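You operate a simulated robot arm through the tools that you are given. There is no shell and no other tool. Be economical: measure what you need, move in short steps, check, and stop when the job is done.

You run a simulated robot arm. Do the job below in one go: nothing can be reset, and whatever is moved stays where it is left.

JOB
Put the three brown cups on the tray and wipe the tea stain off the mat.
Fine: use the yellow pad and put it back. What is to be rubbed or washed off counts as gone when no trace of it is left.
Where things are to end (x, y in the base frame): brown cup with cream marks within 0.06 m of [0.5, 0.43]; brown cup with black marks within 0.06 m of [0.62, 0.42]; brown cup with green marks within 0.06 m of [0.57, 0.52].

It is judged by the outcome, as a careful person would: the job done as asked, and still so three seconds after it is handed in. It fails if anything else is knocked over, pushed out of place, dropped, spilled or broken.

ROBOT AND FRAMES
A 6-joint arm with a fingered hand on a trunk, on a base that drives. Base frame: it is fixed to the floor where the robot stands at the start and does not move with it; the origin is under the middle of the robot, x ahead of it, y to its left, z up. Units: m, degrees, N and s.
With the tool pointing down near the work surface it reaches from about 0.24 to 0.56 m from the robot's upright axis, wherever it stands. Its first joint turns from -166.0 to 166.0 degrees. Places, roughly: brown cup with black marks (6x6x4 cm) [0.6, 0.1, 0.7]; brown cup with cream marks (6x6x4 cm) [0.5, 0.2, 0.7]; brown cup with green marks (6x6x4 cm) [0.5, 0, 0.7]; tea stain [0.5, 0, 0.7]; tray [0.6, 0.5, 0.7]. Payload 3.1 kg.
Tool frame: the origin (TCP) lies between the finger pads and is the grasp point; the fingertips stand 0.022 m ahead of it; z points along the fingers, y is the line along which they close. The gripper opens to 0.132 m. The gripper's body begins 0.06 m behind the TCP. The gripper is a hand of 4 fingers: y runs from the thumb to the fingers, the wrist lies at [0, 0, -0.218] in the tool frame, and closing takes about 1.5 s.
Orientation is that of the tool frame in the base frame, as a unit quaternion [x, y, z, w]. With the fingers straight down and closing along the base's y, the tool's x points along the base's -x, its y along +y and its z along -z.

CONTROLS
- The arm moves only by the tool play_rows. Its argument "increments" is one flat list of numbers, 6 for each row, row after row: the shift along the tool's x, y, z in m, then the turn, a rotation vector about the tool's x, y, z in degrees. In form: [x, y, z, ax, ay, az, x, y, z, ax, ay, az, ...]. A call has 1 to 10 rows; each row is the pose to reach, as a shift and turn from the pose commanded when the call began, along the tool's axes at that moment. "fingers" is the opening, from 0 (shut) to 1 (fully open), set as the call begins (left out, the last holds). Rows are played at 5 a second. More than 0.05 m and 8.6 degrees between two rows, or a gripper value outside its range, and nothing of the call is played. Where a pose cannot be reached the arm comes as near as it can. A force on the tool above 40 N (or 10 N above the force at the start of the call, whichever is more), or a blocked arm, ends the call early, and 0.2 s more pass. The fingers move at their own pace (about 0.153 m/s each) and stop on an object; they squeeze with about 33 N. The grip force told is the motor's: it shows also when the fingers shut on nothing. Time passes only in rows, and 0.2 s behind the last, so rows that repeat a pose let the fingers close. It gives the time, the measured TCP pose, the force on the tool (base axes), the opening and the grip force at its end, in the units of the frame above (readings bear some noise), with the torque about the TCP (base axes, N m) and any sound that the robot's microphone picked up, and new pictures: "show" is both (left out), scene, wrist or none.
- Cameras (640 x 400 px; columns grow to the right, rows downward): "scene" is now at [0.0064, 0.1509, 1.4745]; the picture's right is [-0.06, -1.00, 0.00], its down [-0.86, 0.05, -0.50] and it looks along [0.50, -0.03, -0.86] (base axes); focal length 282 px, centre (320, 200). "wrist" rides on the gripper at [0.053, -0.053, -0.084] in the tool frame; the picture's right is [0.71, 0.71, 0.00], its down [-0.53, 0.53, -0.67] and it looks along [-0.47, 0.47, 0.74] (tool axes); focal length 247 px, centre (320, 200). There is no depth. A picture from a camera that has moved, and an enlarged one, comes with that camera's place and axes in the base frame and with its lens. The place of the scene camera against the robot may be out by one fixed shift of up to 0.018 m in any direction.
- raise_lower(by): slides the trunk up (or, below 0, down) by that many m; the arm and the scene camera ride with it, the base frame stays. It gives what a move gives, with no picture.
- roll_base(legs): drives the robot by 1 to 6 legs, each [ahead, left, turn to the left] in m, m and degrees, along the robot's own axes; the way and the turn of a leg run together, so that a leg with both is an arc; at most 1.5 m and 180 degrees a leg. The arm and the cameras ride along, it lands a little off, and it stops where it bumps. It gives what a move gives, and a new picture of the scene camera.
- set_grasp(shape): the hand has 4 fingers and takes this shape, open, in about a second: jaw (thumb against the fingers, like two jaws); tri (thumb and two fingers); tip (a fingertip pinch); poke (one finger out to press); point (the index stretched); flat (the hand flat); cup (the hand cupped); fist (a fist). The gripper value then closes the fingers along that shape, each until it touches; the sizes above hold for jaw. It gives what a move gives, with no picture.
- head_to(pan, tilt): turns the head with the scene camera to pan (to the left, within 155 degrees either way) and tilt (down, from -29 to 69), counted from straight ahead of the robot. It gives what a move gives, and a new picture of the scene camera.
- enlarge(camera, box): a new picture of the part [left, top, right, bottom] of that camera's present view, enlarged. No time passes.
- close_job(): hands the job in; it is judged then, once.

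Work in short steps. Places have to be worked out from the pictures, the camera data and where the tool is seen: move nearer, look again, correct. Check each grasp and each placing, and mend what went wrong. You have 120 turns and 260 pictures in all, those below and enlarged ones among them. Open the gripper and draw the arm clear of the work before you hand the job in, unless the task says otherwise; then end with one line.

The tools are called after "Request:" as name(argument=value, ...) on one line, values as JSON. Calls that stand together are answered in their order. play_rows: Moves the arm, as the interface text tells. Its arguments: {"type":"object","properties":{"increments":{"type":"array"},"fingers":{"type":"number"},"show":{"type":"string","enum":["both","scene","wrist","none"]}},"required":["increments"]} The other tools are called the same way: raise_lower (by) slides the trunk up or down; set_grasp (shape) gives the hand a shape; roll_base (legs) drives the base; head_to (pan, tilt) turns the head that bears the scene camera; enlarge (camera, box) takes an enlarged picture of a part of a camera's view; close_job () hands the job in.

At the start:

```text
time: 0.0
tcp_pos: [0.2794, 0.2126, 1.0076]
tcp_rot: [0.0, 1.0, -0.001, 0.0]
wrist_force: [0.0, -0.4, 0.1]
moment: [0.02, 0.03, 0.0]
grip_width: 0.1318
gripper_force: 0.0
shape: jaw
trunk travel left (down, up): [-0.175, 0.211]
robot x, y, heading: [-0.0033, -0.0004, 0.2]
head pan, tilt: [-3.5, 59.7]
```

scene: 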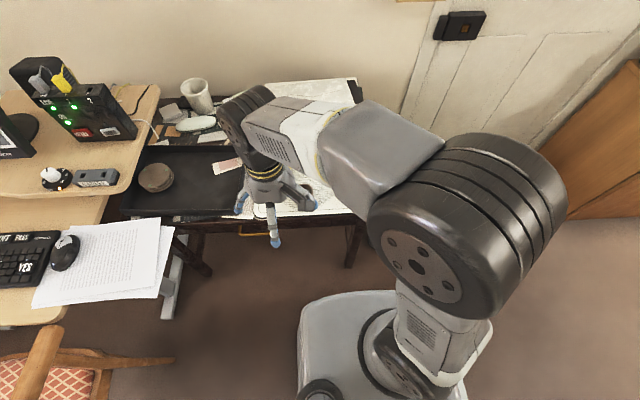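
wrist: 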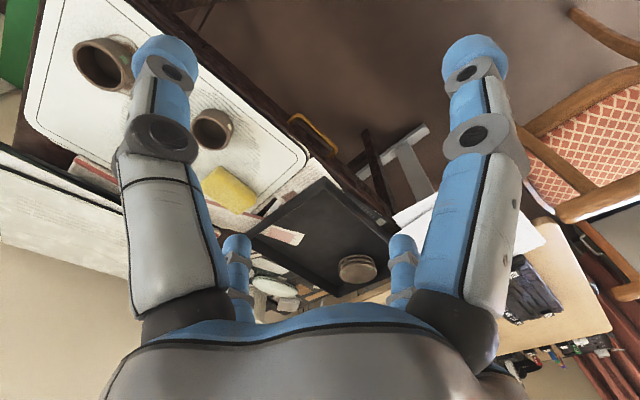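

I'll first enlarge both views to find the cups, pad, stain and tray.

Request:
enlarge(camera="scene", box=[110, 60, 370, 240])

Request:
play_rows(increments=[0, -0.048, 0, 0, 0, 0, 0, -0.096, 0, 0, 0, 0, 0, -0.144, 0, 0, 0, 0, 0, -0.192, 0, 0, 0, 0, 0, -0.24, 0, 0, 0, 0, 0, -0.288, 0, 0, 0, 0, 0, -0.288, 0, 0, 0, 0])

```text
2.22 times, centred on (240, 150) of scene
camera zoom: at [0.0064, 0.1509, 1.4745], right [-0.06, -1.0, 0.0], down [-0.86, 0.05, -0.5], along [0.5, -0.03, -0.86], focal length 626 px, centre (498, 311)
```

zoom: 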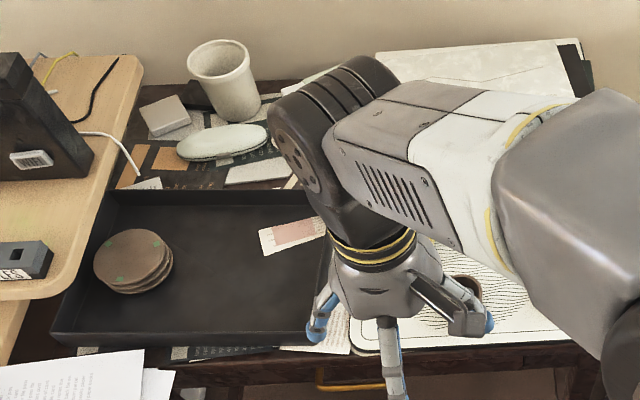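

```text
time: 1.6
tcp_pos: [0.2793, -0.0755, 1.0074]
tcp_rot: [0.0, 1.0, 0.0, 0.0]
wrist_force: [0.2, -0.2, 0.1]
moment: [0.03, -0.01, -0.01]
grip_width: 0.1319
gripper_force: 0.1
shape: jaw
trunk travel left (down, up): [-0.175, 0.211]
robot x, y, heading: [-0.001, 0.0021, 0.2]
head pan, tilt: [-3.5, 59.7]
camera scene: at [0.0062, 0.1513, 1.4745], right [-0.06, -1.0, 0.0], down [-0.86, 0.05, -0.5], along [0.5, -0.03, -0.86], focal length 282 px, centre (320, 200)
camera wrist: at [0.2271, -0.1304, 1.0907], right [-0.71, 0.71, 0.0], down [0.53, 0.53, 0.67], along [0.47, 0.47, -0.74], focal length 247 px, centre (320, 200)
```

scene: 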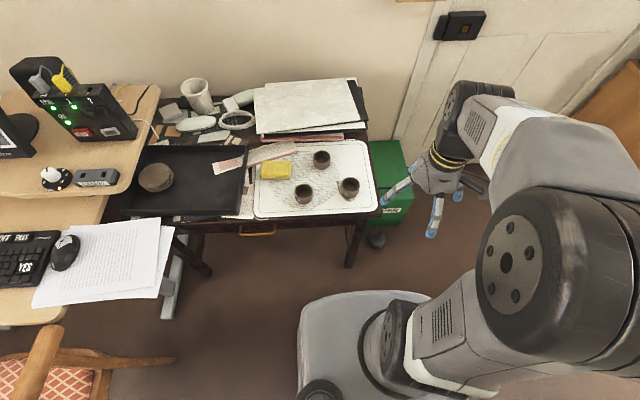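
wrist: 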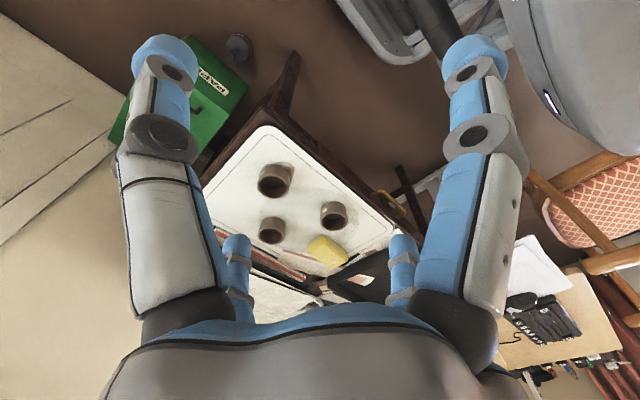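

Now the mat is in clear view; I enlarge it from both cameras.

Request:
enlarge(camera="scene", box=[240, 130, 384, 220])

Request:
enlarge(camera="wrist", box=[190, 110, 420, 300])

Request:
enlarge(camera="scene", box=[110, 120, 270, 230])

```text
4.44 times, centred on (312, 175) of scene
camera zoom: at [0.0062, 0.1513, 1.4745], right [-0.06, -1.0, 0.0], down [-0.86, 0.05, -0.5], along [0.5, -0.03, -0.86], focal length 1252 px, centre (356, 311)
```

zoom: 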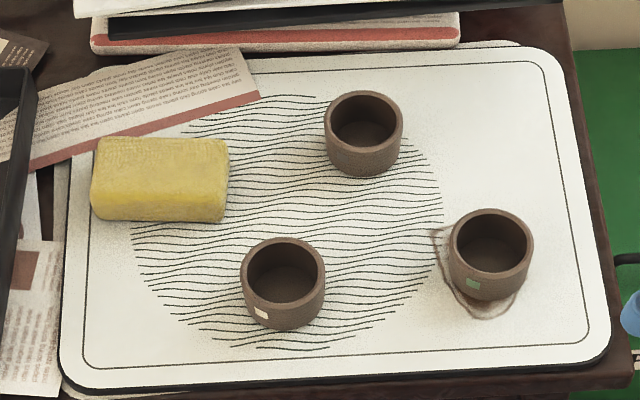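

```text
2.11 times, centred on (305, 205) of wrist
camera zoom: at [0.2271, -0.1304, 1.0907], right [-0.71, 0.71, 0.0], down [0.53, 0.53, 0.67], along [0.47, 0.47, -0.74], focal length 520 px, centre (352, 190)
```

zoom: 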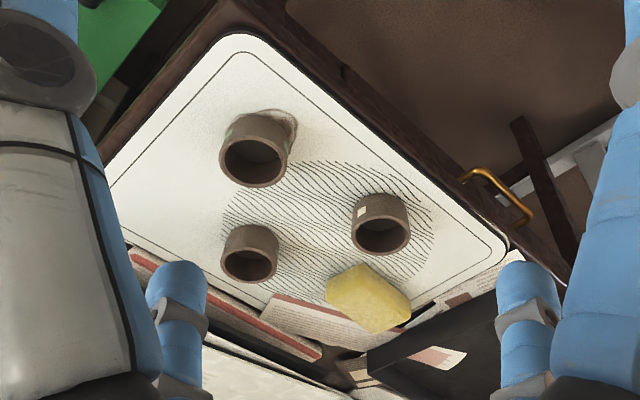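

```text
3.64 times, centred on (190, 175) of scene
camera zoom: at [0.0062, 0.1513, 1.4745], right [-0.06, -1.0, 0.0], down [-0.86, 0.05, -0.5], along [0.5, -0.03, -0.86], focal length 1024 px, centre (793, 291)
```

zoom: 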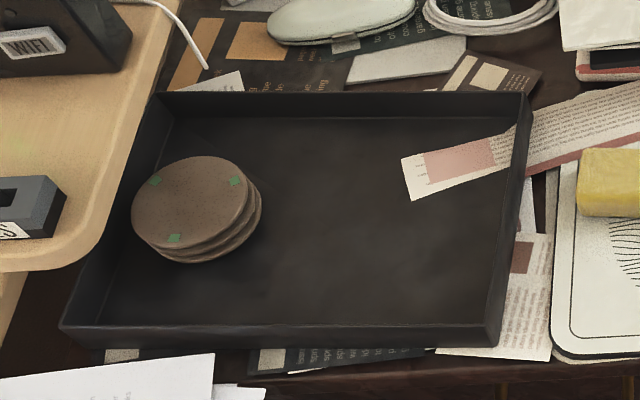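

The mat, pad, stain (under/around the green cup) and tray are clear. Reaching the far tray targets needs the base nearer, so I check the floor space to the left.

Request:
head_to(pan=40, tilt=60)

Request:
head_to(pan=0, tilt=69)

```text
time: 2.7
tcp_pos: [0.2804, -0.0766, 1.008]
tcp_rot: [0.0, 1.0, 0.001, -0.001]
wrist_force: [1.1, 0.8, 0.1]
moment: [-0.02, 0.0, -0.01]
grip_width: 0.1321
gripper_force: 0.1
shape: jaw
trunk travel left (down, up): [-0.175, 0.211]
robot x, y, heading: [0.0016, 0.0011, 0.0]
head pan, tilt: [40.0, 60.0]
camera scene: at [-0.0093, 0.1977, 1.4742], right [0.64, -0.77, 0.0], down [-0.66, -0.56, -0.5], along [0.38, 0.32, -0.87], focal length 282 px, centre (320, 200)
```

scene: 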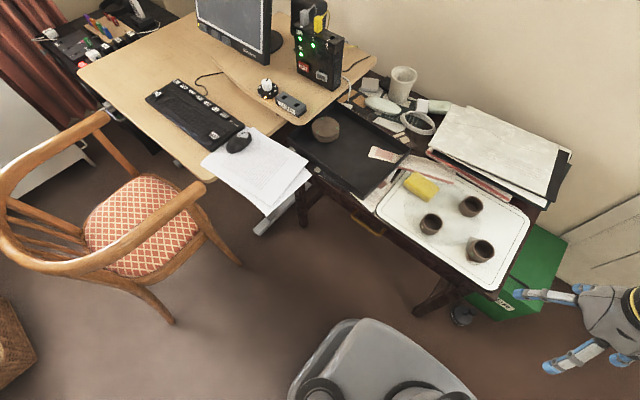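

```text
time: 3.8
tcp_pos: [0.2812, -0.075, 1.0058]
tcp_rot: [0.0, 1.0, 0.001, -0.001]
wrist_force: [0.1, -0.8, 0.0]
moment: [0.02, 0.03, 0.0]
grip_width: 0.1321
gripper_force: 0.2
shape: jaw
trunk travel left (down, up): [-0.175, 0.211]
robot x, y, heading: [0.0006, -0.0043, -0.1]
head pan, tilt: [0.0, 68.8]
camera scene: at [-0.0045, 0.155, 1.4648], right [0.0, -1.0, 0.0], down [-0.93, 0.0, -0.36], along [0.36, 0.0, -0.93], focal length 282 px, centre (320, 200)
```

scene: 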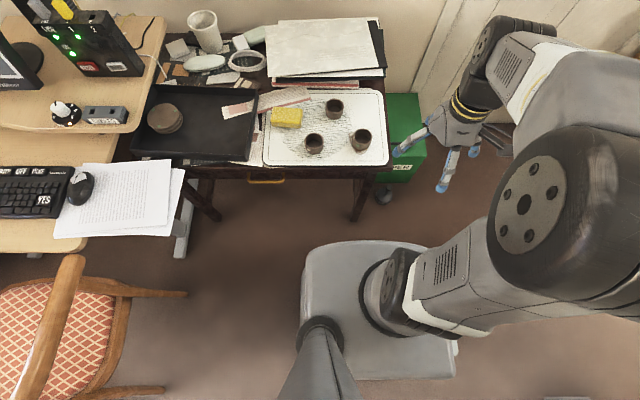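

The floor is clear: the chair legs are beyond y≈0.8 and the table legs at x≈0.45. I drive 0.28 m left, then 0.12 m ahead.

Request:
roll_base(legs=[[0, 0.28, 0], [0.12, 0, 0]])

```text
time: 6.6
tcp_pos: [0.4016, 0.2018, 1.0065]
tcp_rot: [0.002, 1.0, 0.0, -0.001]
wrist_force: [1.3, 0.5, 0.2]
moment: [0.02, -0.03, 0.0]
grip_width: 0.1318
gripper_force: 0.0
shape: jaw
trunk travel left (down, up): [-0.175, 0.211]
robot x, y, heading: [0.1236, 0.2787, -0.3]
head pan, tilt: [0.0, 68.8]
camera scene: at [0.1189, 0.4331, 1.4648], right [0.0, -1.0, 0.0], down [-0.93, 0.0, -0.36], along [0.36, 0.0, -0.93], focal length 282 px, centre (320, 200)
```

scene: 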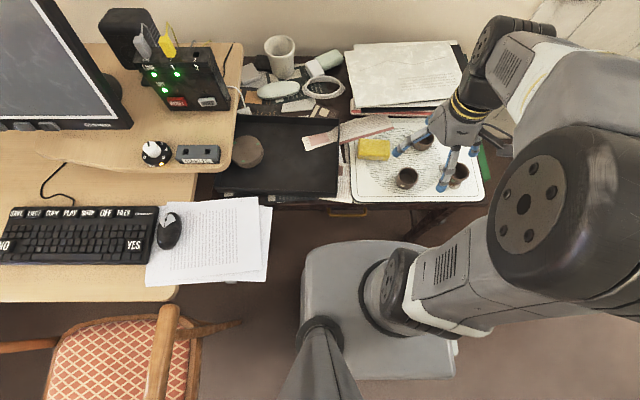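

Robot now at (0.124, 0.279). I lower the hand to about z 0.85 short of the green cup for a closer view and triangulation.

Request:
play_rows(increments=[-0.0043, -0.0357, 0.0223, 0, 0, 0, -0.0086, -0.0714, 0.0446, 0, 0, 0, -0.0129, -0.107, 0.0669, 0, 0, 0, -0.0172, -0.143, 0.0892, 0, 0, 0, -0.0215, -0.1785, 0.1115, 0, 0, 0, -0.0258, -0.214, 0.1338, 0, 0, 0, -0.03, -0.25, 0.156, 0, 0, 0, -0.03, -0.25, 0.156, 0, 0, 0])

```text
time: 8.4
tcp_pos: [0.4313, -0.0501, 0.8511]
tcp_rot: [0.002, 1.0, 0.0, 0.001]
wrist_force: [0.7, -0.3, 0.3]
moment: [0.0, -0.04, -0.01]
grip_width: 0.1321
gripper_force: 0.1
shape: jaw
trunk travel left (down, up): [-0.175, 0.211]
robot x, y, heading: [0.1239, 0.2756, -0.3]
head pan, tilt: [0.0, 68.8]
camera scene: at [0.1167, 0.4335, 1.4647], right [0.0, -1.0, 0.0], down [-0.93, 0.0, -0.36], along [0.36, 0.0, -0.93], focal length 282 px, centre (320, 200)
camera wrist: at [0.377, -0.1025, 0.9342], right [-0.7, 0.71, 0.0], down [0.53, 0.52, 0.67], along [0.47, 0.47, -0.74], focal length 247 px, centre (320, 200)
```

scene: 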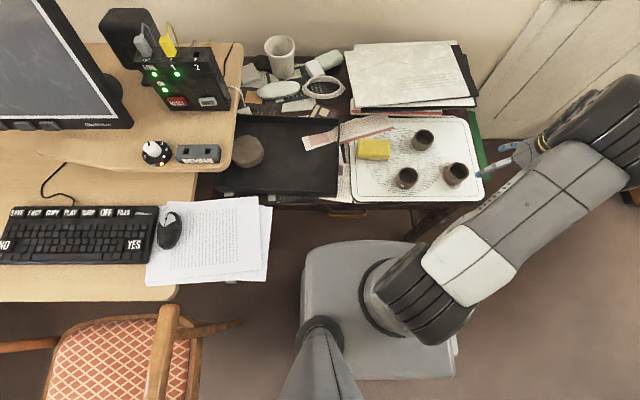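
wrist: 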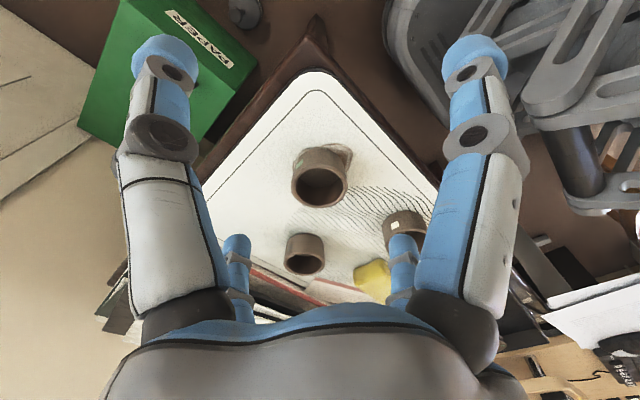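

The green cup's rim centre is at about (0.488, 0.008), rim z≈0.74. I move above it at z 0.80 and check alignment.

Request:
play_rows(increments=[-0.0284, 0.029, 0.02, 0, 0, 0, -0.0568, 0.058, 0.051, 0, 0, 0, -0.0568, 0.058, 0.051, 0, 0, 0], fingers=1)

```text
refused: row 2 steps farther than a row can; nothing moved
```

Splitting it into smaller steps.

Request:
play_rows(increments=[-0.019, 0.0193, 0.017, 0, 0, 0, -0.038, 0.0387, 0.034, 0, 0, 0, -0.0568, 0.058, 0.051, 0, 0, 0, -0.0568, 0.058, 0.051, 0, 0, 0], fingers=1)

```text
time: 9.4
tcp_pos: [0.4869, 0.0088, 0.799]
tcp_rot: [0.002, 1.0, 0.0, 0.0]
wrist_force: [0.1, 0.1, 0.4]
moment: [0.0, 0.0, 0.02]
grip_width: 0.132
gripper_force: 0.1
shape: jaw
trunk travel left (down, up): [-0.175, 0.211]
robot x, y, heading: [0.1198, 0.2762, -0.2]
head pan, tilt: [0.0, 68.8]
camera scene: at [0.1166, 0.4329, 1.4648], right [0.0, -1.0, 0.0], down [-0.93, 0.0, -0.36], along [0.36, 0.0, -0.93], focal length 282 px, centre (320, 200)
camera wrist: at [0.434, -0.0455, 0.8829], right [-0.7, 0.71, 0.0], down [0.53, 0.52, 0.67], along [0.48, 0.47, -0.74], focal length 247 px, centre (320, 200)
```

scene: 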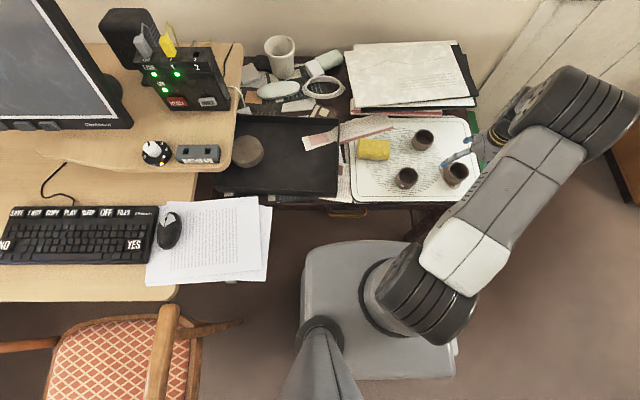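
wrist: 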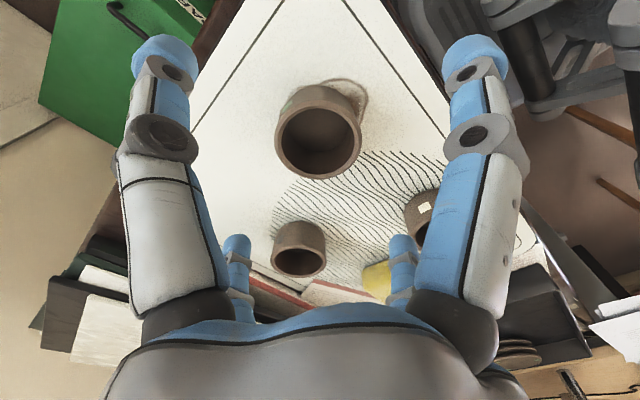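

Aligned to within 2 mm. The hand shows four radial fingers, all clear of neighbours; I descend to z≈0.732.

Request:
play_rows(increments=[0, -0.002, 0.03, 0, 0, 0, 0, -0.002, 0.05, 0, 0, 0, 0, -0.002, 0.067, 0, 0, 0, 0, -0.002, 0.067, 0, 0, 0], show="wrist")

```text
time: 10.4
tcp_pos: [0.486, 0.0065, 0.7324]
tcp_rot: [0.003, 1.0, 0.0, 0.0]
wrist_force: [-0.8, -0.5, -1.2]
moment: [0.0, 0.01, 0.0]
grip_width: 0.132
gripper_force: 0.1
shape: jaw
trunk travel left (down, up): [-0.175, 0.211]
robot x, y, heading: [0.1188, 0.2762, -0.4]
head pan, tilt: [0.0, 68.8]
camera wrist: at [0.4334, -0.0477, 0.8165], right [-0.7, 0.71, 0.0], down [0.53, 0.52, 0.67], along [0.47, 0.47, -0.74], focal length 247 px, centre (320, 200)
```

wrist: 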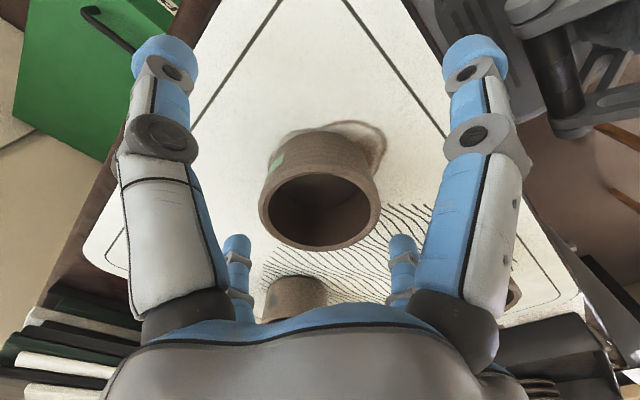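

Cup centred between the fingers. I lower 5 mm more and close.

Request:
play_rows(increments=[0, 0, 0.005, 0, 0, 0, 0, 0, 0.005, 0, 0, 0, 0, 0, 0.005, 0, 0, 0, 0, 0, 0.005, 0, 0, 0, 0, 0, 0.005, 0, 0, 0, 0, 0, 0.005, 0, 0, 0, 0, 0, 0.005, 0, 0, 0, 0, 0, 0.005, 0, 0, 0], fingers=0)

```text
time: 12.2
tcp_pos: [0.486, 0.006, 0.7284]
tcp_rot: [0.003, 1.0, 0.0, 0.0]
wrist_force: [-0.6, 0.1, -0.8]
moment: [-0.02, 0.04, -0.01]
grip_width: 0.0416
gripper_force: 33.0
shape: jaw
trunk travel left (down, up): [-0.175, 0.211]
robot x, y, heading: [0.1193, 0.2755, -0.1]
head pan, tilt: [0.0, 68.8]
camera scene: at [0.1171, 0.433, 1.4648], right [0.0, -1.0, 0.0], down [-0.93, 0.0, -0.36], along [0.36, 0.0, -0.93], focal length 282 px, centre (320, 200)
camera wrist: at [0.4336, -0.0479, 0.8119], right [-0.7, 0.71, 0.0], down [0.53, 0.52, 0.67], along [0.47, 0.47, -0.74], focal length 247 px, centre (320, 200)
```

scene: 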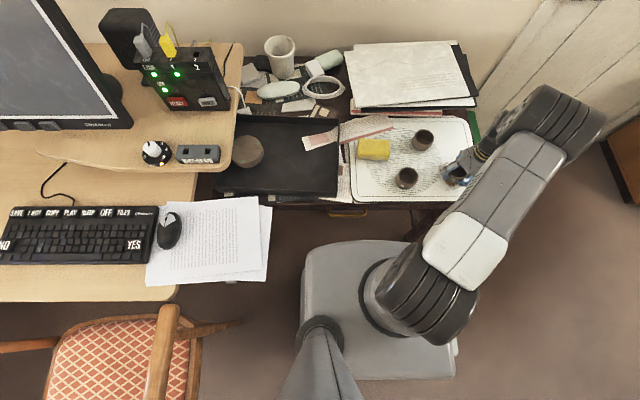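
wrist: 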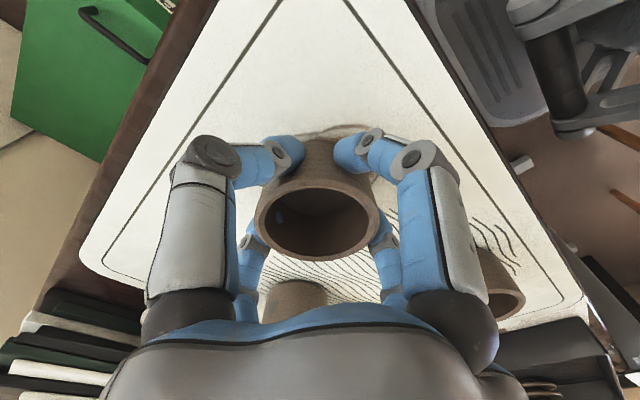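

Gripped at 33 N. I lift straight up 0.12 m and look.

Request:
play_rows(increments=[0, 0, -0.02, 0, 0, 0, 0, 0, -0.05, 0, 0, 0, 0, 0, -0.09, 0, 0, 0, 0, 0, -0.12, 0, 0, 0, 0, 0, -0.12, 0, 0, 0])

```text
time: 13.4
tcp_pos: [0.485, 0.0079, 0.8484]
tcp_rot: [0.003, 1.0, 0.0, 0.001]
wrist_force: [-0.4, 0.2, -0.8]
moment: [-0.03, -0.03, 0.0]
grip_width: 0.0408
gripper_force: 33.0
shape: jaw
trunk travel left (down, up): [-0.175, 0.211]
robot x, y, heading: [0.1168, 0.2789, -0.1]
head pan, tilt: [0.0, 68.8]
camera scene: at [0.1172, 0.4329, 1.4648], right [0.0, -1.0, 0.0], down [-0.93, 0.0, -0.36], along [0.36, 0.0, -0.93], focal length 282 px, centre (320, 200)
camera wrist: at [0.4333, -0.0474, 0.9321], right [-0.7, 0.71, 0.0], down [0.53, 0.52, 0.67], along [0.47, 0.47, -0.74], focal length 247 px, centre (320, 200)
```

scene: 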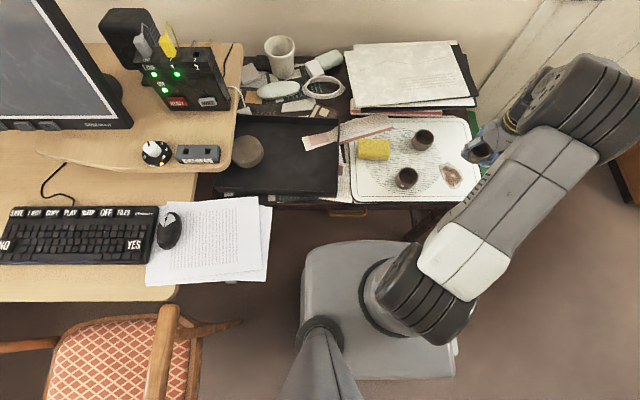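
wrist: 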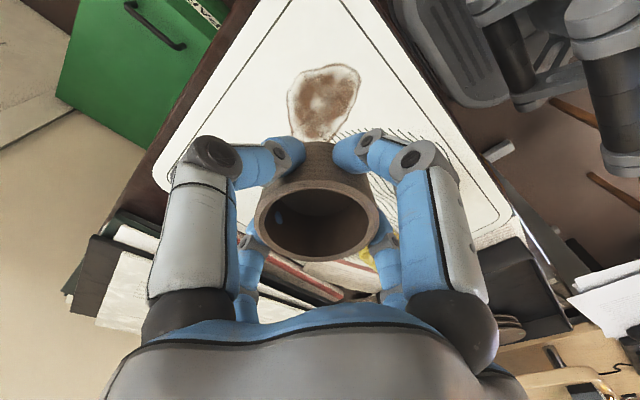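

The cup is held and the stain shows fully. I carry it over toward the tray.

Request:
play_rows(increments=[-0.0075, 0.047, 0, 0, 0, 0, -0.015, 0.094, 0, 0, 0, 0, -0.0225, 0.141, 0, 0, 0, 0, -0.03, 0.188, 0, 0, 0, 0, -0.0375, 0.235, 0, 0, 0, 0, -0.045, 0.282, 0, 0, 0, 0, -0.0525, 0.329, 0, 0, 0, 0, -0.06, 0.376, 0, 0, 0, 0, -0.0675, 0.423, 0, 0, 0, 0, -0.0675, 0.423, 0, 0, 0, 0])

```text
time: 15.6
tcp_pos: [0.5548, 0.4285, 0.8475]
tcp_rot: [0.002, 1.0, 0.0, 0.0]
wrist_force: [-0.9, 0.7, -0.8]
moment: [-0.02, -0.02, 0.02]
grip_width: 0.0404
gripper_force: 33.1
shape: jaw
trunk travel left (down, up): [-0.175, 0.211]
robot x, y, heading: [0.1198, 0.2799, -0.4]
head pan, tilt: [0.0, 68.8]
camera scene: at [0.1169, 0.4326, 1.4648], right [-0.01, -1.0, 0.0], down [-0.93, 0.0, -0.36], along [0.36, 0.0, -0.93], focal length 282 px, centre (320, 200)
camera wrist: at [0.5022, 0.3751, 0.9307], right [-0.7, 0.71, 0.0], down [0.53, 0.52, 0.67], along [0.47, 0.47, -0.74], focal length 247 px, centre (320, 200)
```

scene: 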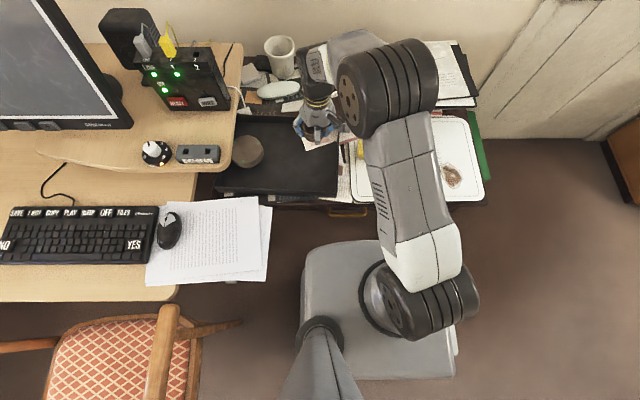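
wrist: 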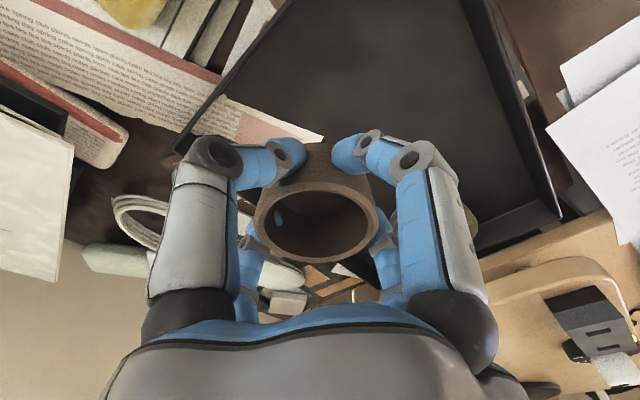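

Tray back-right corner computes to about (0.68, 0.367), so the targets are inside. I go on to (0.565, 0.53) and lower to 0.77.

Request:
play_rows(increments=[-0.005, 0.047, 0, 0, 0, 0, -0.0102, 0.094, 0, 0, 0, 0, -0.0102, 0.1, 0.02, 0, 0, 0, -0.0102, 0.1, 0.05, 0, 0, 0, -0.0102, 0.1, 0.077, 0, 0, 0, -0.0102, 0.1, 0.077, 0, 0, 0])

```text
time: 17.0
tcp_pos: [0.566, 0.5297, 0.7702]
tcp_rot: [0.002, 1.0, 0.0, 0.0]
wrist_force: [0.2, 0.5, -0.5]
moment: [-0.03, -0.03, -0.02]
grip_width: 0.0402
gripper_force: 32.2
shape: jaw
trunk travel left (down, up): [-0.175, 0.211]
robot x, y, heading: [0.1188, 0.2774, -0.5]
head pan, tilt: [0.0, 68.8]
camera scene: at [0.1169, 0.4332, 1.4648], right [0.0, -1.0, 0.0], down [-0.93, 0.0, -0.36], along [0.36, 0.0, -0.93], focal length 282 px, centre (320, 200)
camera wrist: at [0.5138, 0.4757, 0.8547], right [-0.7, 0.71, 0.0], down [0.53, 0.52, 0.67], along [0.48, 0.47, -0.74], focal length 247 px, centre (320, 200)
```

scene: 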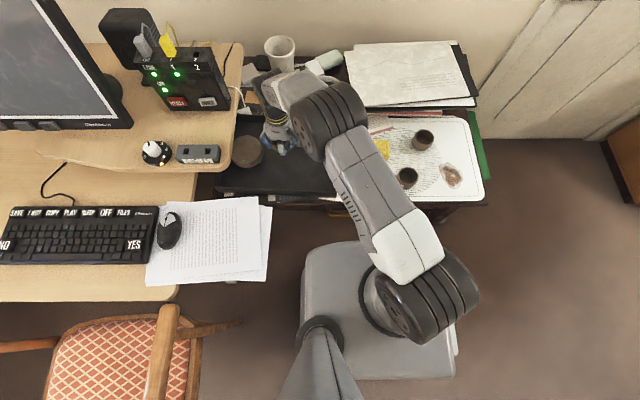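
wrist: 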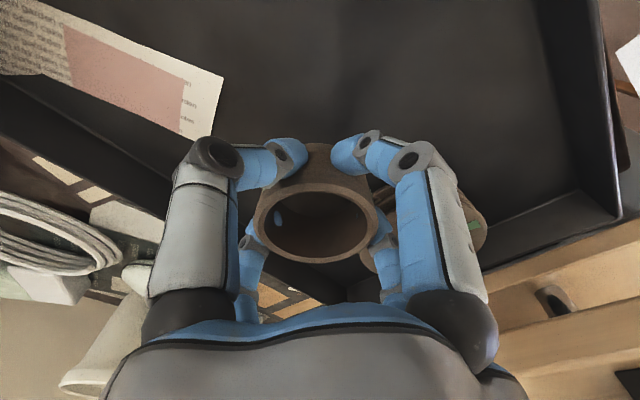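

I shift 1 cm away from the coasters and go down near the tray floor.

Request:
play_rows(increments=[0, -0.01, 0.01, 0, 0, 0, 0, -0.01, 0.022, 0, 0, 0, 0, -0.01, 0.03, 0, 0, 0, 0, -0.01, 0.034, 0, 0, 0, 0, -0.01, 0.034, 0, 0, 0])

```text
time: 18.2
tcp_pos: [0.5662, 0.5189, 0.7365]
tcp_rot: [0.002, 1.0, 0.0, 0.0]
wrist_force: [0.3, 0.6, -0.3]
moment: [0.0, 0.01, -0.05]
grip_width: 0.0403
gripper_force: 32.6
shape: jaw
trunk travel left (down, up): [-0.175, 0.211]
robot x, y, heading: [0.1189, 0.2766, -0.1]
head pan, tilt: [0.0, 68.8]
camera scene: at [0.1171, 0.4332, 1.4648], right [0.0, -1.0, 0.0], down [-0.93, 0.0, -0.36], along [0.36, 0.0, -0.93], focal length 282 px, centre (320, 200)
camera wrist: at [0.5138, 0.4652, 0.8205], right [-0.7, 0.71, 0.0], down [0.53, 0.52, 0.67], along [0.47, 0.47, -0.74], focal length 247 px, centre (320, 200)
```

scene: 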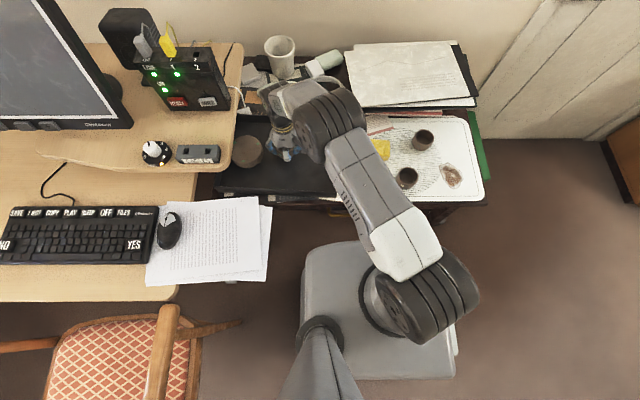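
wrist: 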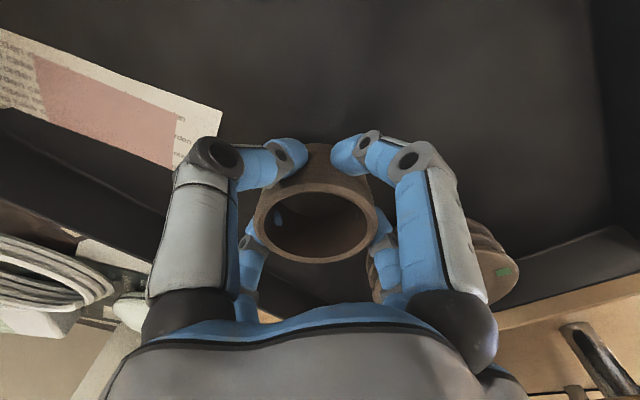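

No contact yet; I go down in 2–3 mm steps, watching the force.

Request:
play_rows(increments=[0, 0, 0.003, 0, 0, 0, 0, 0, 0.006, 0, 0, 0, 0, 0, 0.006, 0, 0, 0], show="none")

Request:
play_rows(increments=[0, 0, 0.002, 0, 0, 0, 0, 0, 0.003, 0, 0, 0, 0, 0, 0.003, 0, 0, 0], show="none")

```text
time: 19.0
tcp_pos: [0.5657, 0.5193, 0.7307]
tcp_rot: [0.003, 1.0, 0.0, 0.0]
wrist_force: [0.1, 0.7, -1.0]
moment: [-0.02, 0.03, 0.04]
grip_width: 0.0399
gripper_force: 32.6
shape: jaw
trunk travel left (down, up): [-0.175, 0.211]
robot x, y, heading: [0.1195, 0.2785, -0.5]
head pan, tilt: [0.0, 68.8]
```

```text
time: 19.8
tcp_pos: [0.5664, 0.519, 0.7281]
tcp_rot: [0.003, 1.0, 0.0, -0.001]
wrist_force: [0.0, -0.1, -0.5]
moment: [-0.04, 0.01, 0.0]
grip_width: 0.0401
gripper_force: 32.8
shape: jaw
trunk travel left (down, up): [-0.175, 0.211]
robot x, y, heading: [0.1174, 0.2771, -0.5]
head pan, tilt: [0.0, 68.8]
```

Still no contact at the mat's grasp height; the tray floor is a little lower. Continuing.

Request:
play_rows(increments=[0, 0, 0.002, 0, 0, 0, 0, 0, 0.003, 0, 0, 0, 0, 0, 0.003, 0, 0, 0], show="none")

Request:
play_rows(increments=[0, 0, 0.002, 0, 0, 0, 0, 0, 0.003, 0, 0, 0, 0, 0, 0.003, 0, 0, 0], show="wrist")

```text
time: 20.6
tcp_pos: [0.5662, 0.5188, 0.7265]
tcp_rot: [0.002, 1.0, 0.0, 0.001]
wrist_force: [-1.1, -0.4, 7.4]
moment: [0.13, -0.27, -0.01]
grip_width: 0.0404
gripper_force: 32.9
shape: jaw
trunk travel left (down, up): [-0.175, 0.211]
robot x, y, heading: [0.1209, 0.2791, -0.2]
head pan, tilt: [0.0, 68.8]
```

```text
time: 21.4
tcp_pos: [0.5645, 0.519, 0.7239]
tcp_rot: [0.003, 1.0, 0.001, 0.003]
wrist_force: [-0.1, -1.1, 24.8]
moment: [0.32, -0.57, -0.01]
grip_width: 0.0406
gripper_force: 32.4
shape: jaw
trunk travel left (down, up): [-0.175, 0.211]
robot x, y, heading: [0.1214, 0.279, -0.2]
head pan, tilt: [0.0, 68.8]
camera wrist: at [0.5125, 0.4645, 0.8075], right [-0.7, 0.71, 0.0], down [0.53, 0.52, 0.67], along [0.48, 0.47, -0.74], focal length 247 px, centre (320, 200)
```

wrist: 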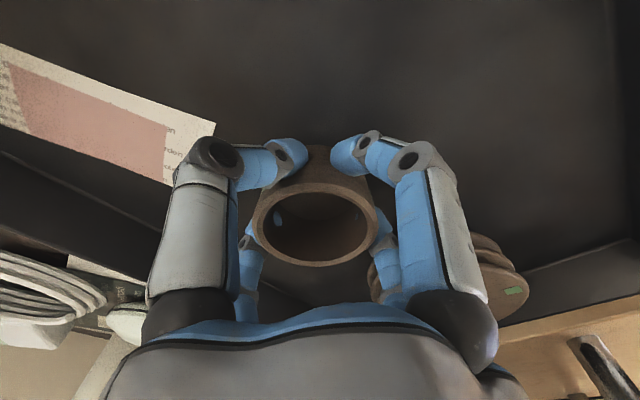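

Contact at z≈0.726 (25 N now). I back off 3 mm, open partway and wait.

Request:
play_rows(increments=[0, 0, -0.004, 0, 0, 0, 0, 0, -0.004, 0, 0, 0, 0, 0, -0.004, 0, 0, 0], show="none")

Request:
play_rows(increments=[0, 0, 0, 0, 0, 0, 0, 0, 0, 0, 0, 0, 0, 0, 0, 0, 0, 0, 0, 0, 0, 0, 0, 0], fingers=0.75, show="wrist")

```text
time: 22.2
tcp_pos: [0.5661, 0.5181, 0.725]
tcp_rot: [0.002, 1.0, 0.0, 0.0]
wrist_force: [0.9, 1.1, 6.9]
moment: [0.17, -0.27, 0.01]
grip_width: 0.0407
gripper_force: 33.0
shape: jaw
trunk travel left (down, up): [-0.175, 0.211]
robot x, y, heading: [0.1219, 0.2801, -0.4]
head pan, tilt: [0.0, 68.8]
```

```text
time: 23.2
tcp_pos: [0.5659, 0.5189, 0.7269]
tcp_rot: [0.002, 1.0, 0.0, -0.001]
wrist_force: [-0.8, 0.5, -0.1]
moment: [0.01, 0.02, -0.02]
grip_width: 0.0987
gripper_force: 0.2
shape: jaw
trunk travel left (down, up): [-0.175, 0.211]
robot x, y, heading: [0.1203, 0.2765, -0.3]
head pan, tilt: [0.0, 68.8]
camera wrist: at [0.5133, 0.4648, 0.8094], right [-0.7, 0.71, 0.0], down [0.53, 0.52, 0.67], along [0.47, 0.47, -0.74], focal length 247 px, centre (320, 200)
```

wrist: 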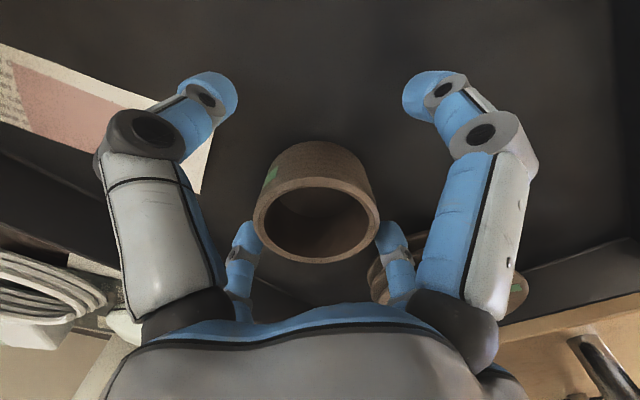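

Cup released upright. I lift straight up 0.12 m.

Request:
play_rows(increments=[0, 0, -0.03, 0, 0, 0, 0, 0, -0.07, 0, 0, 0, 0, 0, -0.11, 0, 0, 0, 0, 0, -0.123, 0, 0, 0, 0, 0, -0.123, 0, 0, 0])

```text
time: 24.4
tcp_pos: [0.5665, 0.5194, 0.849]
tcp_rot: [0.003, 1.0, 0.0, 0.0]
wrist_force: [-0.6, -0.3, 1.0]
moment: [0.02, 0.0, 0.0]
grip_width: 0.0988
gripper_force: 0.1
shape: jaw
trunk travel left (down, up): [-0.175, 0.211]
robot x, y, heading: [0.1221, 0.2825, -0.3]
head pan, tilt: [0.0, 68.8]
camera scene: at [0.117, 0.4331, 1.4648], right [0.0, -1.0, 0.0], down [-0.93, 0.0, -0.36], along [0.36, 0.0, -0.93], focal length 282 px, centre (320, 200)
camera wrist: at [0.5136, 0.4648, 0.9329], right [-0.7, 0.71, 0.0], down [0.53, 0.52, 0.67], along [0.47, 0.47, -0.74], focal length 247 px, centre (320, 200)
```

scene: 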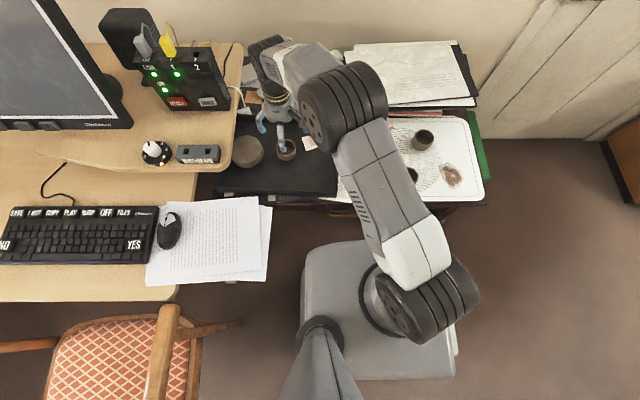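
wrist: 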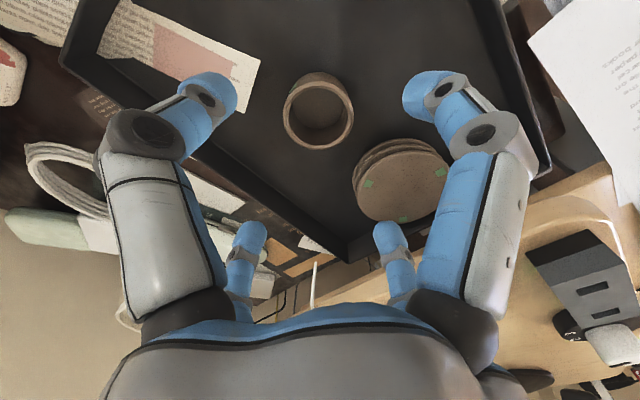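

Green cup stands well in the tray at (0.566, 0.519). Next I move over to the black-marked cup, estimated at (0.603, 0.091).

Request:
play_rows(increments=[-0.004, -0.0475, 0, 0, 0, 0, -0.008, -0.095, 0, 0, 0, 0, -0.012, -0.1425, 0, 0, 0, 0, -0.016, -0.19, 0, 0, 0, 0, -0.02, -0.2375, 0, 0, 0, 0, -0.024, -0.285, 0, 0, 0, 0, -0.028, -0.3325, 0, 0, 0, 0, -0.032, -0.38, 0, 0, 0, 0, -0.0365, -0.428, 0, 0, 0, 0, -0.0365, -0.428, 0.03, 0, 0, 0], fingers=1)

```text
time: 26.6
tcp_pos: [0.6007, 0.0897, 0.8187]
tcp_rot: [0.002, 1.0, 0.0, 0.0]
wrist_force: [0.6, -0.7, -0.7]
moment: [-0.01, 0.04, -0.01]
grip_width: 0.1319
gripper_force: 0.0
shape: jaw
trunk travel left (down, up): [-0.175, 0.211]
robot x, y, heading: [0.1185, 0.2782, -0.2]
head pan, tilt: [0.0, 68.8]
camera scene: at [0.1174, 0.4333, 1.4647], right [0.0, -1.0, 0.0], down [-0.93, 0.0, -0.36], along [0.36, 0.0, -0.93], focal length 282 px, centre (320, 200)
camera wrist: at [0.5485, 0.0355, 0.9029], right [-0.7, 0.71, 0.0], down [0.53, 0.52, 0.67], along [0.47, 0.47, -0.74], focal length 247 px, centre (320, 200)
```

scene: 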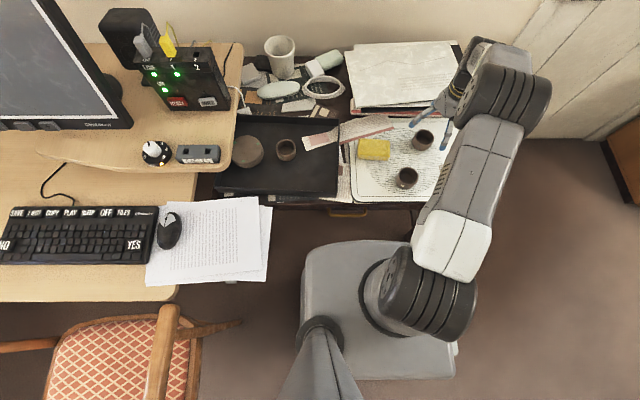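
wrist: 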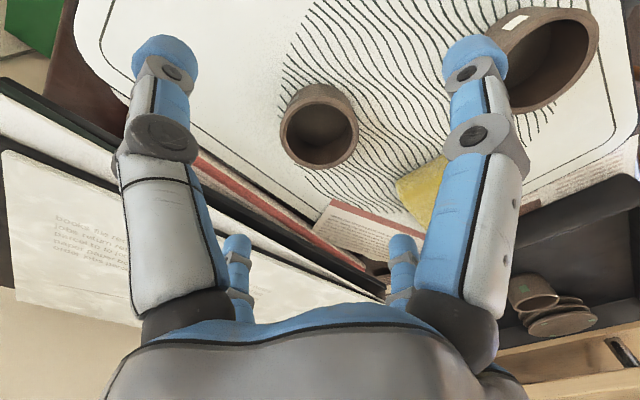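

Black cup computes to (0.606, 0.0925); books begin at x≈0.70, so I narrow the opening to 0.8 and descend to z≈0.735.

Request:
play_rows(increments=[-0.005, 0.003, 0, 0, 0, 0, -0.005, 0.003, 0.03, 0, 0, 0, -0.005, 0.003, 0.06, 0, 0, 0, -0.005, 0.003, 0.083, 0, 0, 0, -0.005, 0.003, 0.083, 0, 0, 0], fingers=0.8, show="wrist")

```text
time: 27.8
tcp_pos: [0.6064, 0.0937, 0.7365]
tcp_rot: [0.003, 1.0, 0.0, 0.0]
wrist_force: [-0.5, 0.4, -0.3]
moment: [0.01, -0.03, -0.01]
grip_width: 0.1058
gripper_force: 0.1
shape: jaw
trunk travel left (down, up): [-0.175, 0.211]
robot x, y, heading: [0.1201, 0.2797, -0.1]
head pan, tilt: [0.0, 68.8]
camera wrist: at [0.5523, 0.0395, 0.8198], right [-0.7, 0.71, 0.0], down [0.53, 0.52, 0.67], along [0.47, 0.47, -0.74], focal length 247 px, centre (320, 200)
```

wrist: 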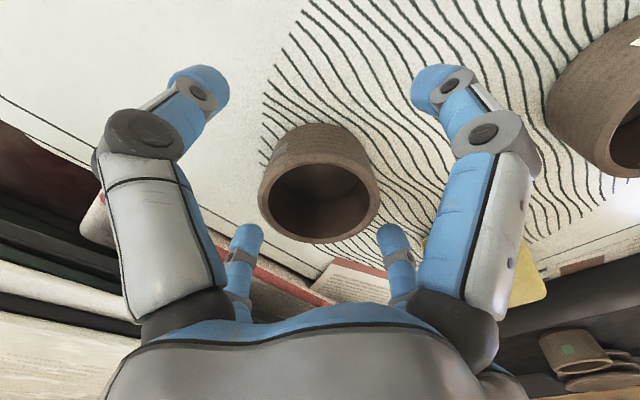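

Centred. Down 8 mm and close.

Request:
play_rows(increments=[0, 0, 0.008, 0, 0, 0, 0, 0, 0.008, 0, 0, 0], show="none")

Request:
play_rows(increments=[0, 0, 0, 0, 0, 0, 0, 0, 0, 0, 0, 0, 0, 0, 0, 0, 0, 0, 0, 0, 0, 0, 0, 0, 0, 0, 0, 0, 0, 0, 0, 0, 0, 0, 0, 0, 0, 0, 0, 0, 0, 0], fingers=0, show="wrist")

Request:
play_rows(increments=[0, 0, -0.02, 0, 0, 0, 0, 0, -0.05, 0, 0, 0, 0, 0, -0.09, 0, 0, 0, 0, 0, -0.12, 0, 0, 0, 0, 0, -0.12, 0, 0, 0])

```text
time: 28.4
tcp_pos: [0.6063, 0.0934, 0.7272]
tcp_rot: [0.002, 1.0, 0.001, 0.0]
wrist_force: [-0.7, 0.0, 0.1]
moment: [0.01, 0.01, -0.03]
grip_width: 0.106
gripper_force: 0.0
shape: jaw
trunk travel left (down, up): [-0.175, 0.211]
robot x, y, heading: [0.1246, 0.2798, -0.1]
head pan, tilt: [0.0, 68.8]
```

```text
time: 30.0
tcp_pos: [0.6048, 0.0924, 0.728]
tcp_rot: [0.003, 1.0, -0.001, 0.0]
wrist_force: [-0.6, 0.5, 0.3]
moment: [-0.01, 0.03, 0.01]
grip_width: 0.0446
gripper_force: 32.8
shape: jaw
trunk travel left (down, up): [-0.175, 0.211]
robot x, y, heading: [0.1206, 0.2755, -0.2]
head pan, tilt: [0.0, 68.8]
camera wrist: at [0.5524, 0.0395, 0.8118], right [-0.7, 0.71, 0.0], down [0.53, 0.52, 0.67], along [0.47, 0.47, -0.74], focal length 247 px, centre (320, 200)
```

wrist: 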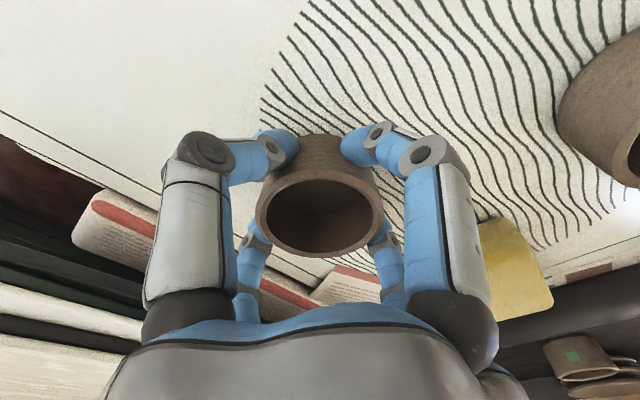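

```text
time: 31.2
tcp_pos: [0.6048, 0.0936, 0.8475]
tcp_rot: [0.002, 1.0, 0.0, 0.0]
wrist_force: [0.2, 0.1, -1.4]
moment: [0.01, 0.02, -0.01]
grip_width: 0.0442
gripper_force: 32.9
shape: jaw
trunk travel left (down, up): [-0.175, 0.211]
robot x, y, heading: [0.1211, 0.2767, -0.3]
head pan, tilt: [0.0, 68.8]
camera scene: at [0.1172, 0.433, 1.4648], right [0.0, -1.0, 0.0], down [-0.93, 0.0, -0.36], along [0.36, 0.0, -0.93], focal length 282 px, centre (320, 200)
camera wrist: at [0.5524, 0.0396, 0.9317], right [-0.7, 0.71, 0.0], down [0.53, 0.52, 0.67], along [0.47, 0.47, -0.74], focal length 247 px, centre (320, 200)
```

scene: 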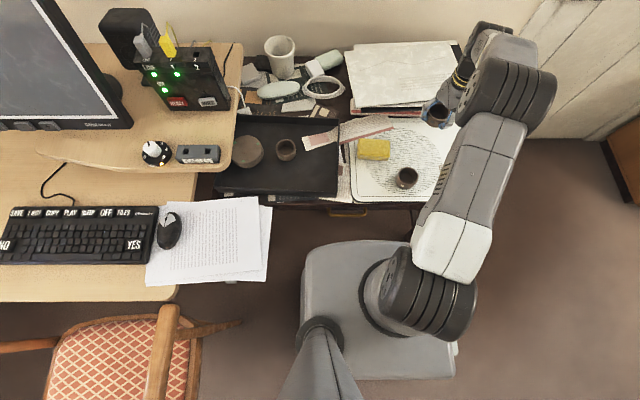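
wrist: 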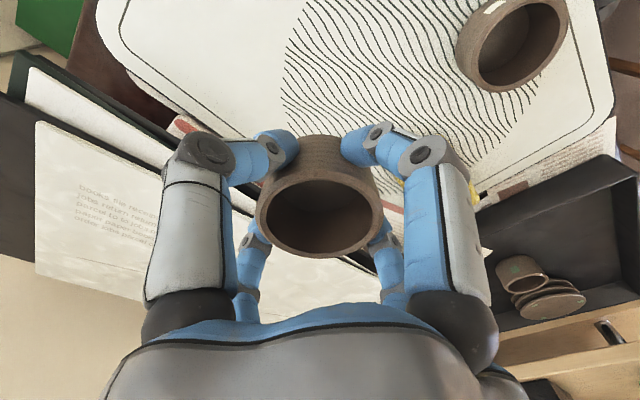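

Held. I carry it to (0.618, 0.440), clear of the tray walls and the green cup, and lower to 0.765.

Request:
play_rows(increments=[-0.0017, 0.0433, 0, 0, 0, 0, -0.0034, 0.0866, 0, 0, 0, 0, -0.005, 0.13, 0, 0, 0, 0, -0.0067, 0.1733, 0, 0, 0, 0, -0.0084, 0.2166, 0, 0, 0, 0, -0.01, 0.26, 0, 0, 0, 0, -0.0118, 0.3033, 0, 0, 0, 0, -0.0135, 0.3465, 0, 0, 0, 0, -0.0135, 0.3465, 0.04, 0, 0, 0, -0.0135, 0.3465, 0.082, 0, 0, 0])

```text
time: 33.4
tcp_pos: [0.6216, 0.4419, 0.7666]
tcp_rot: [0.002, 1.0, 0.0, -0.001]
wrist_force: [0.5, -0.3, -1.4]
moment: [0.0, 0.01, -0.01]
grip_width: 0.0439
gripper_force: 33.1
shape: jaw
trunk travel left (down, up): [-0.175, 0.211]
robot x, y, heading: [0.1202, 0.2845, -0.2]
head pan, tilt: [0.0, 68.8]
camera scene: at [0.1175, 0.4335, 1.4647], right [0.0, -1.0, 0.0], down [-0.93, 0.0, -0.36], along [0.36, 0.0, -0.93], focal length 282 px, centre (320, 200)
camera wrist: at [0.5689, 0.3871, 0.8504], right [-0.7, 0.71, 0.0], down [0.53, 0.52, 0.67], along [0.48, 0.47, -0.74], focal length 247 px, centre (320, 200)
```

scene: 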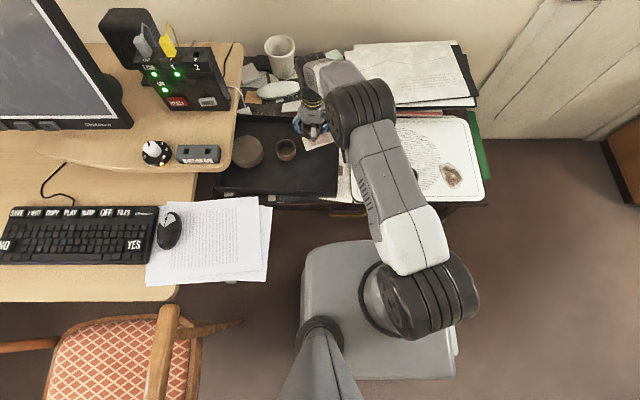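
wrist: 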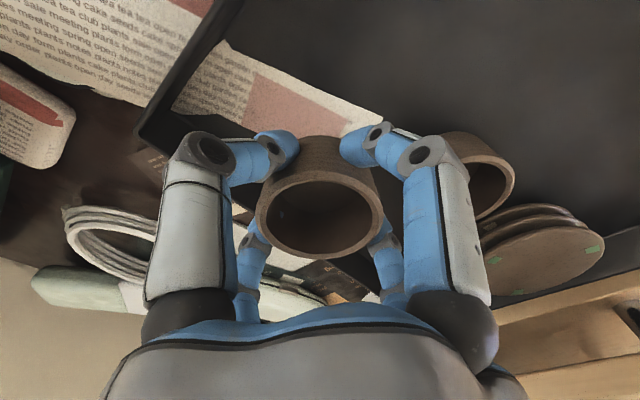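

I shift 5 mm forward-away from the back wall and lower towards contact.

Request:
play_rows(increments=[0.005, 0, 0.015, 0, 0, 0, 0.005, 0, 0.028, 0, 0, 0, 0.005, 0, 0.034, 0, 0, 0, 0.005, 0, 0.037, 0, 0, 0, 0.005, 0, 0.037, 0, 0, 0], show="none")

Request:
play_rows(increments=[0, 0, 0.0015, 0, 0, 0, 0, 0, 0.003, 0, 0, 0, 0, 0, 0.003, 0, 0, 0], show="wrist")

```text
time: 34.6
tcp_pos: [0.6167, 0.441, 0.7291]
tcp_rot: [0.002, 1.0, 0.0, 0.0]
wrist_force: [0.3, 0.2, -1.1]
moment: [-0.03, 0.01, 0.02]
grip_width: 0.0441
gripper_force: 33.0
shape: jaw
trunk travel left (down, up): [-0.175, 0.211]
robot x, y, heading: [0.1207, 0.2779, -0.5]
head pan, tilt: [0.0, 68.8]
```

```text
time: 35.4
tcp_pos: [0.6153, 0.4408, 0.7259]
tcp_rot: [0.003, 1.0, 0.0, 0.001]
wrist_force: [-0.5, 0.0, 0.1]
moment: [0.01, -0.01, -0.02]
grip_width: 0.0439
gripper_force: 32.7
shape: jaw
trunk travel left (down, up): [-0.175, 0.211]
robot x, y, heading: [0.1212, 0.276, -0.2]
head pan, tilt: [0.0, 68.8]
camera wrist: at [0.5635, 0.3863, 0.8099], right [-0.7, 0.71, 0.0], down [0.53, 0.52, 0.67], along [0.47, 0.47, -0.74], focal length 247 px, centre (320, 200)
```

wrist: 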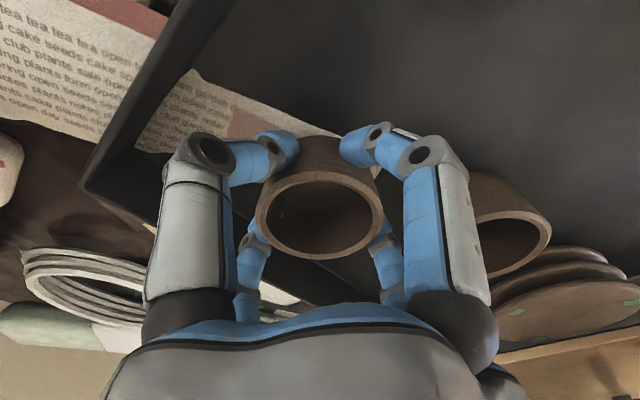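

Just above contact; 2 mm more.

Request:
play_rows(increments=[0, 0, 0.001, 0, 0, 0, 0, 0, 0.002, 0, 0, 0, 0, 0, 0.002, 0, 0, 0], show="none")

```text
time: 36.2
tcp_pos: [0.6167, 0.4394, 0.7258]
tcp_rot: [0.003, 1.0, 0.0, 0.001]
wrist_force: [-0.1, 0.4, 11.6]
moment: [0.11, -0.18, 0.01]
grip_width: 0.044
gripper_force: 33.4
shape: jaw
trunk travel left (down, up): [-0.175, 0.211]
robot x, y, heading: [0.1196, 0.2801, -0.5]
head pan, tilt: [0.0, 68.8]
```

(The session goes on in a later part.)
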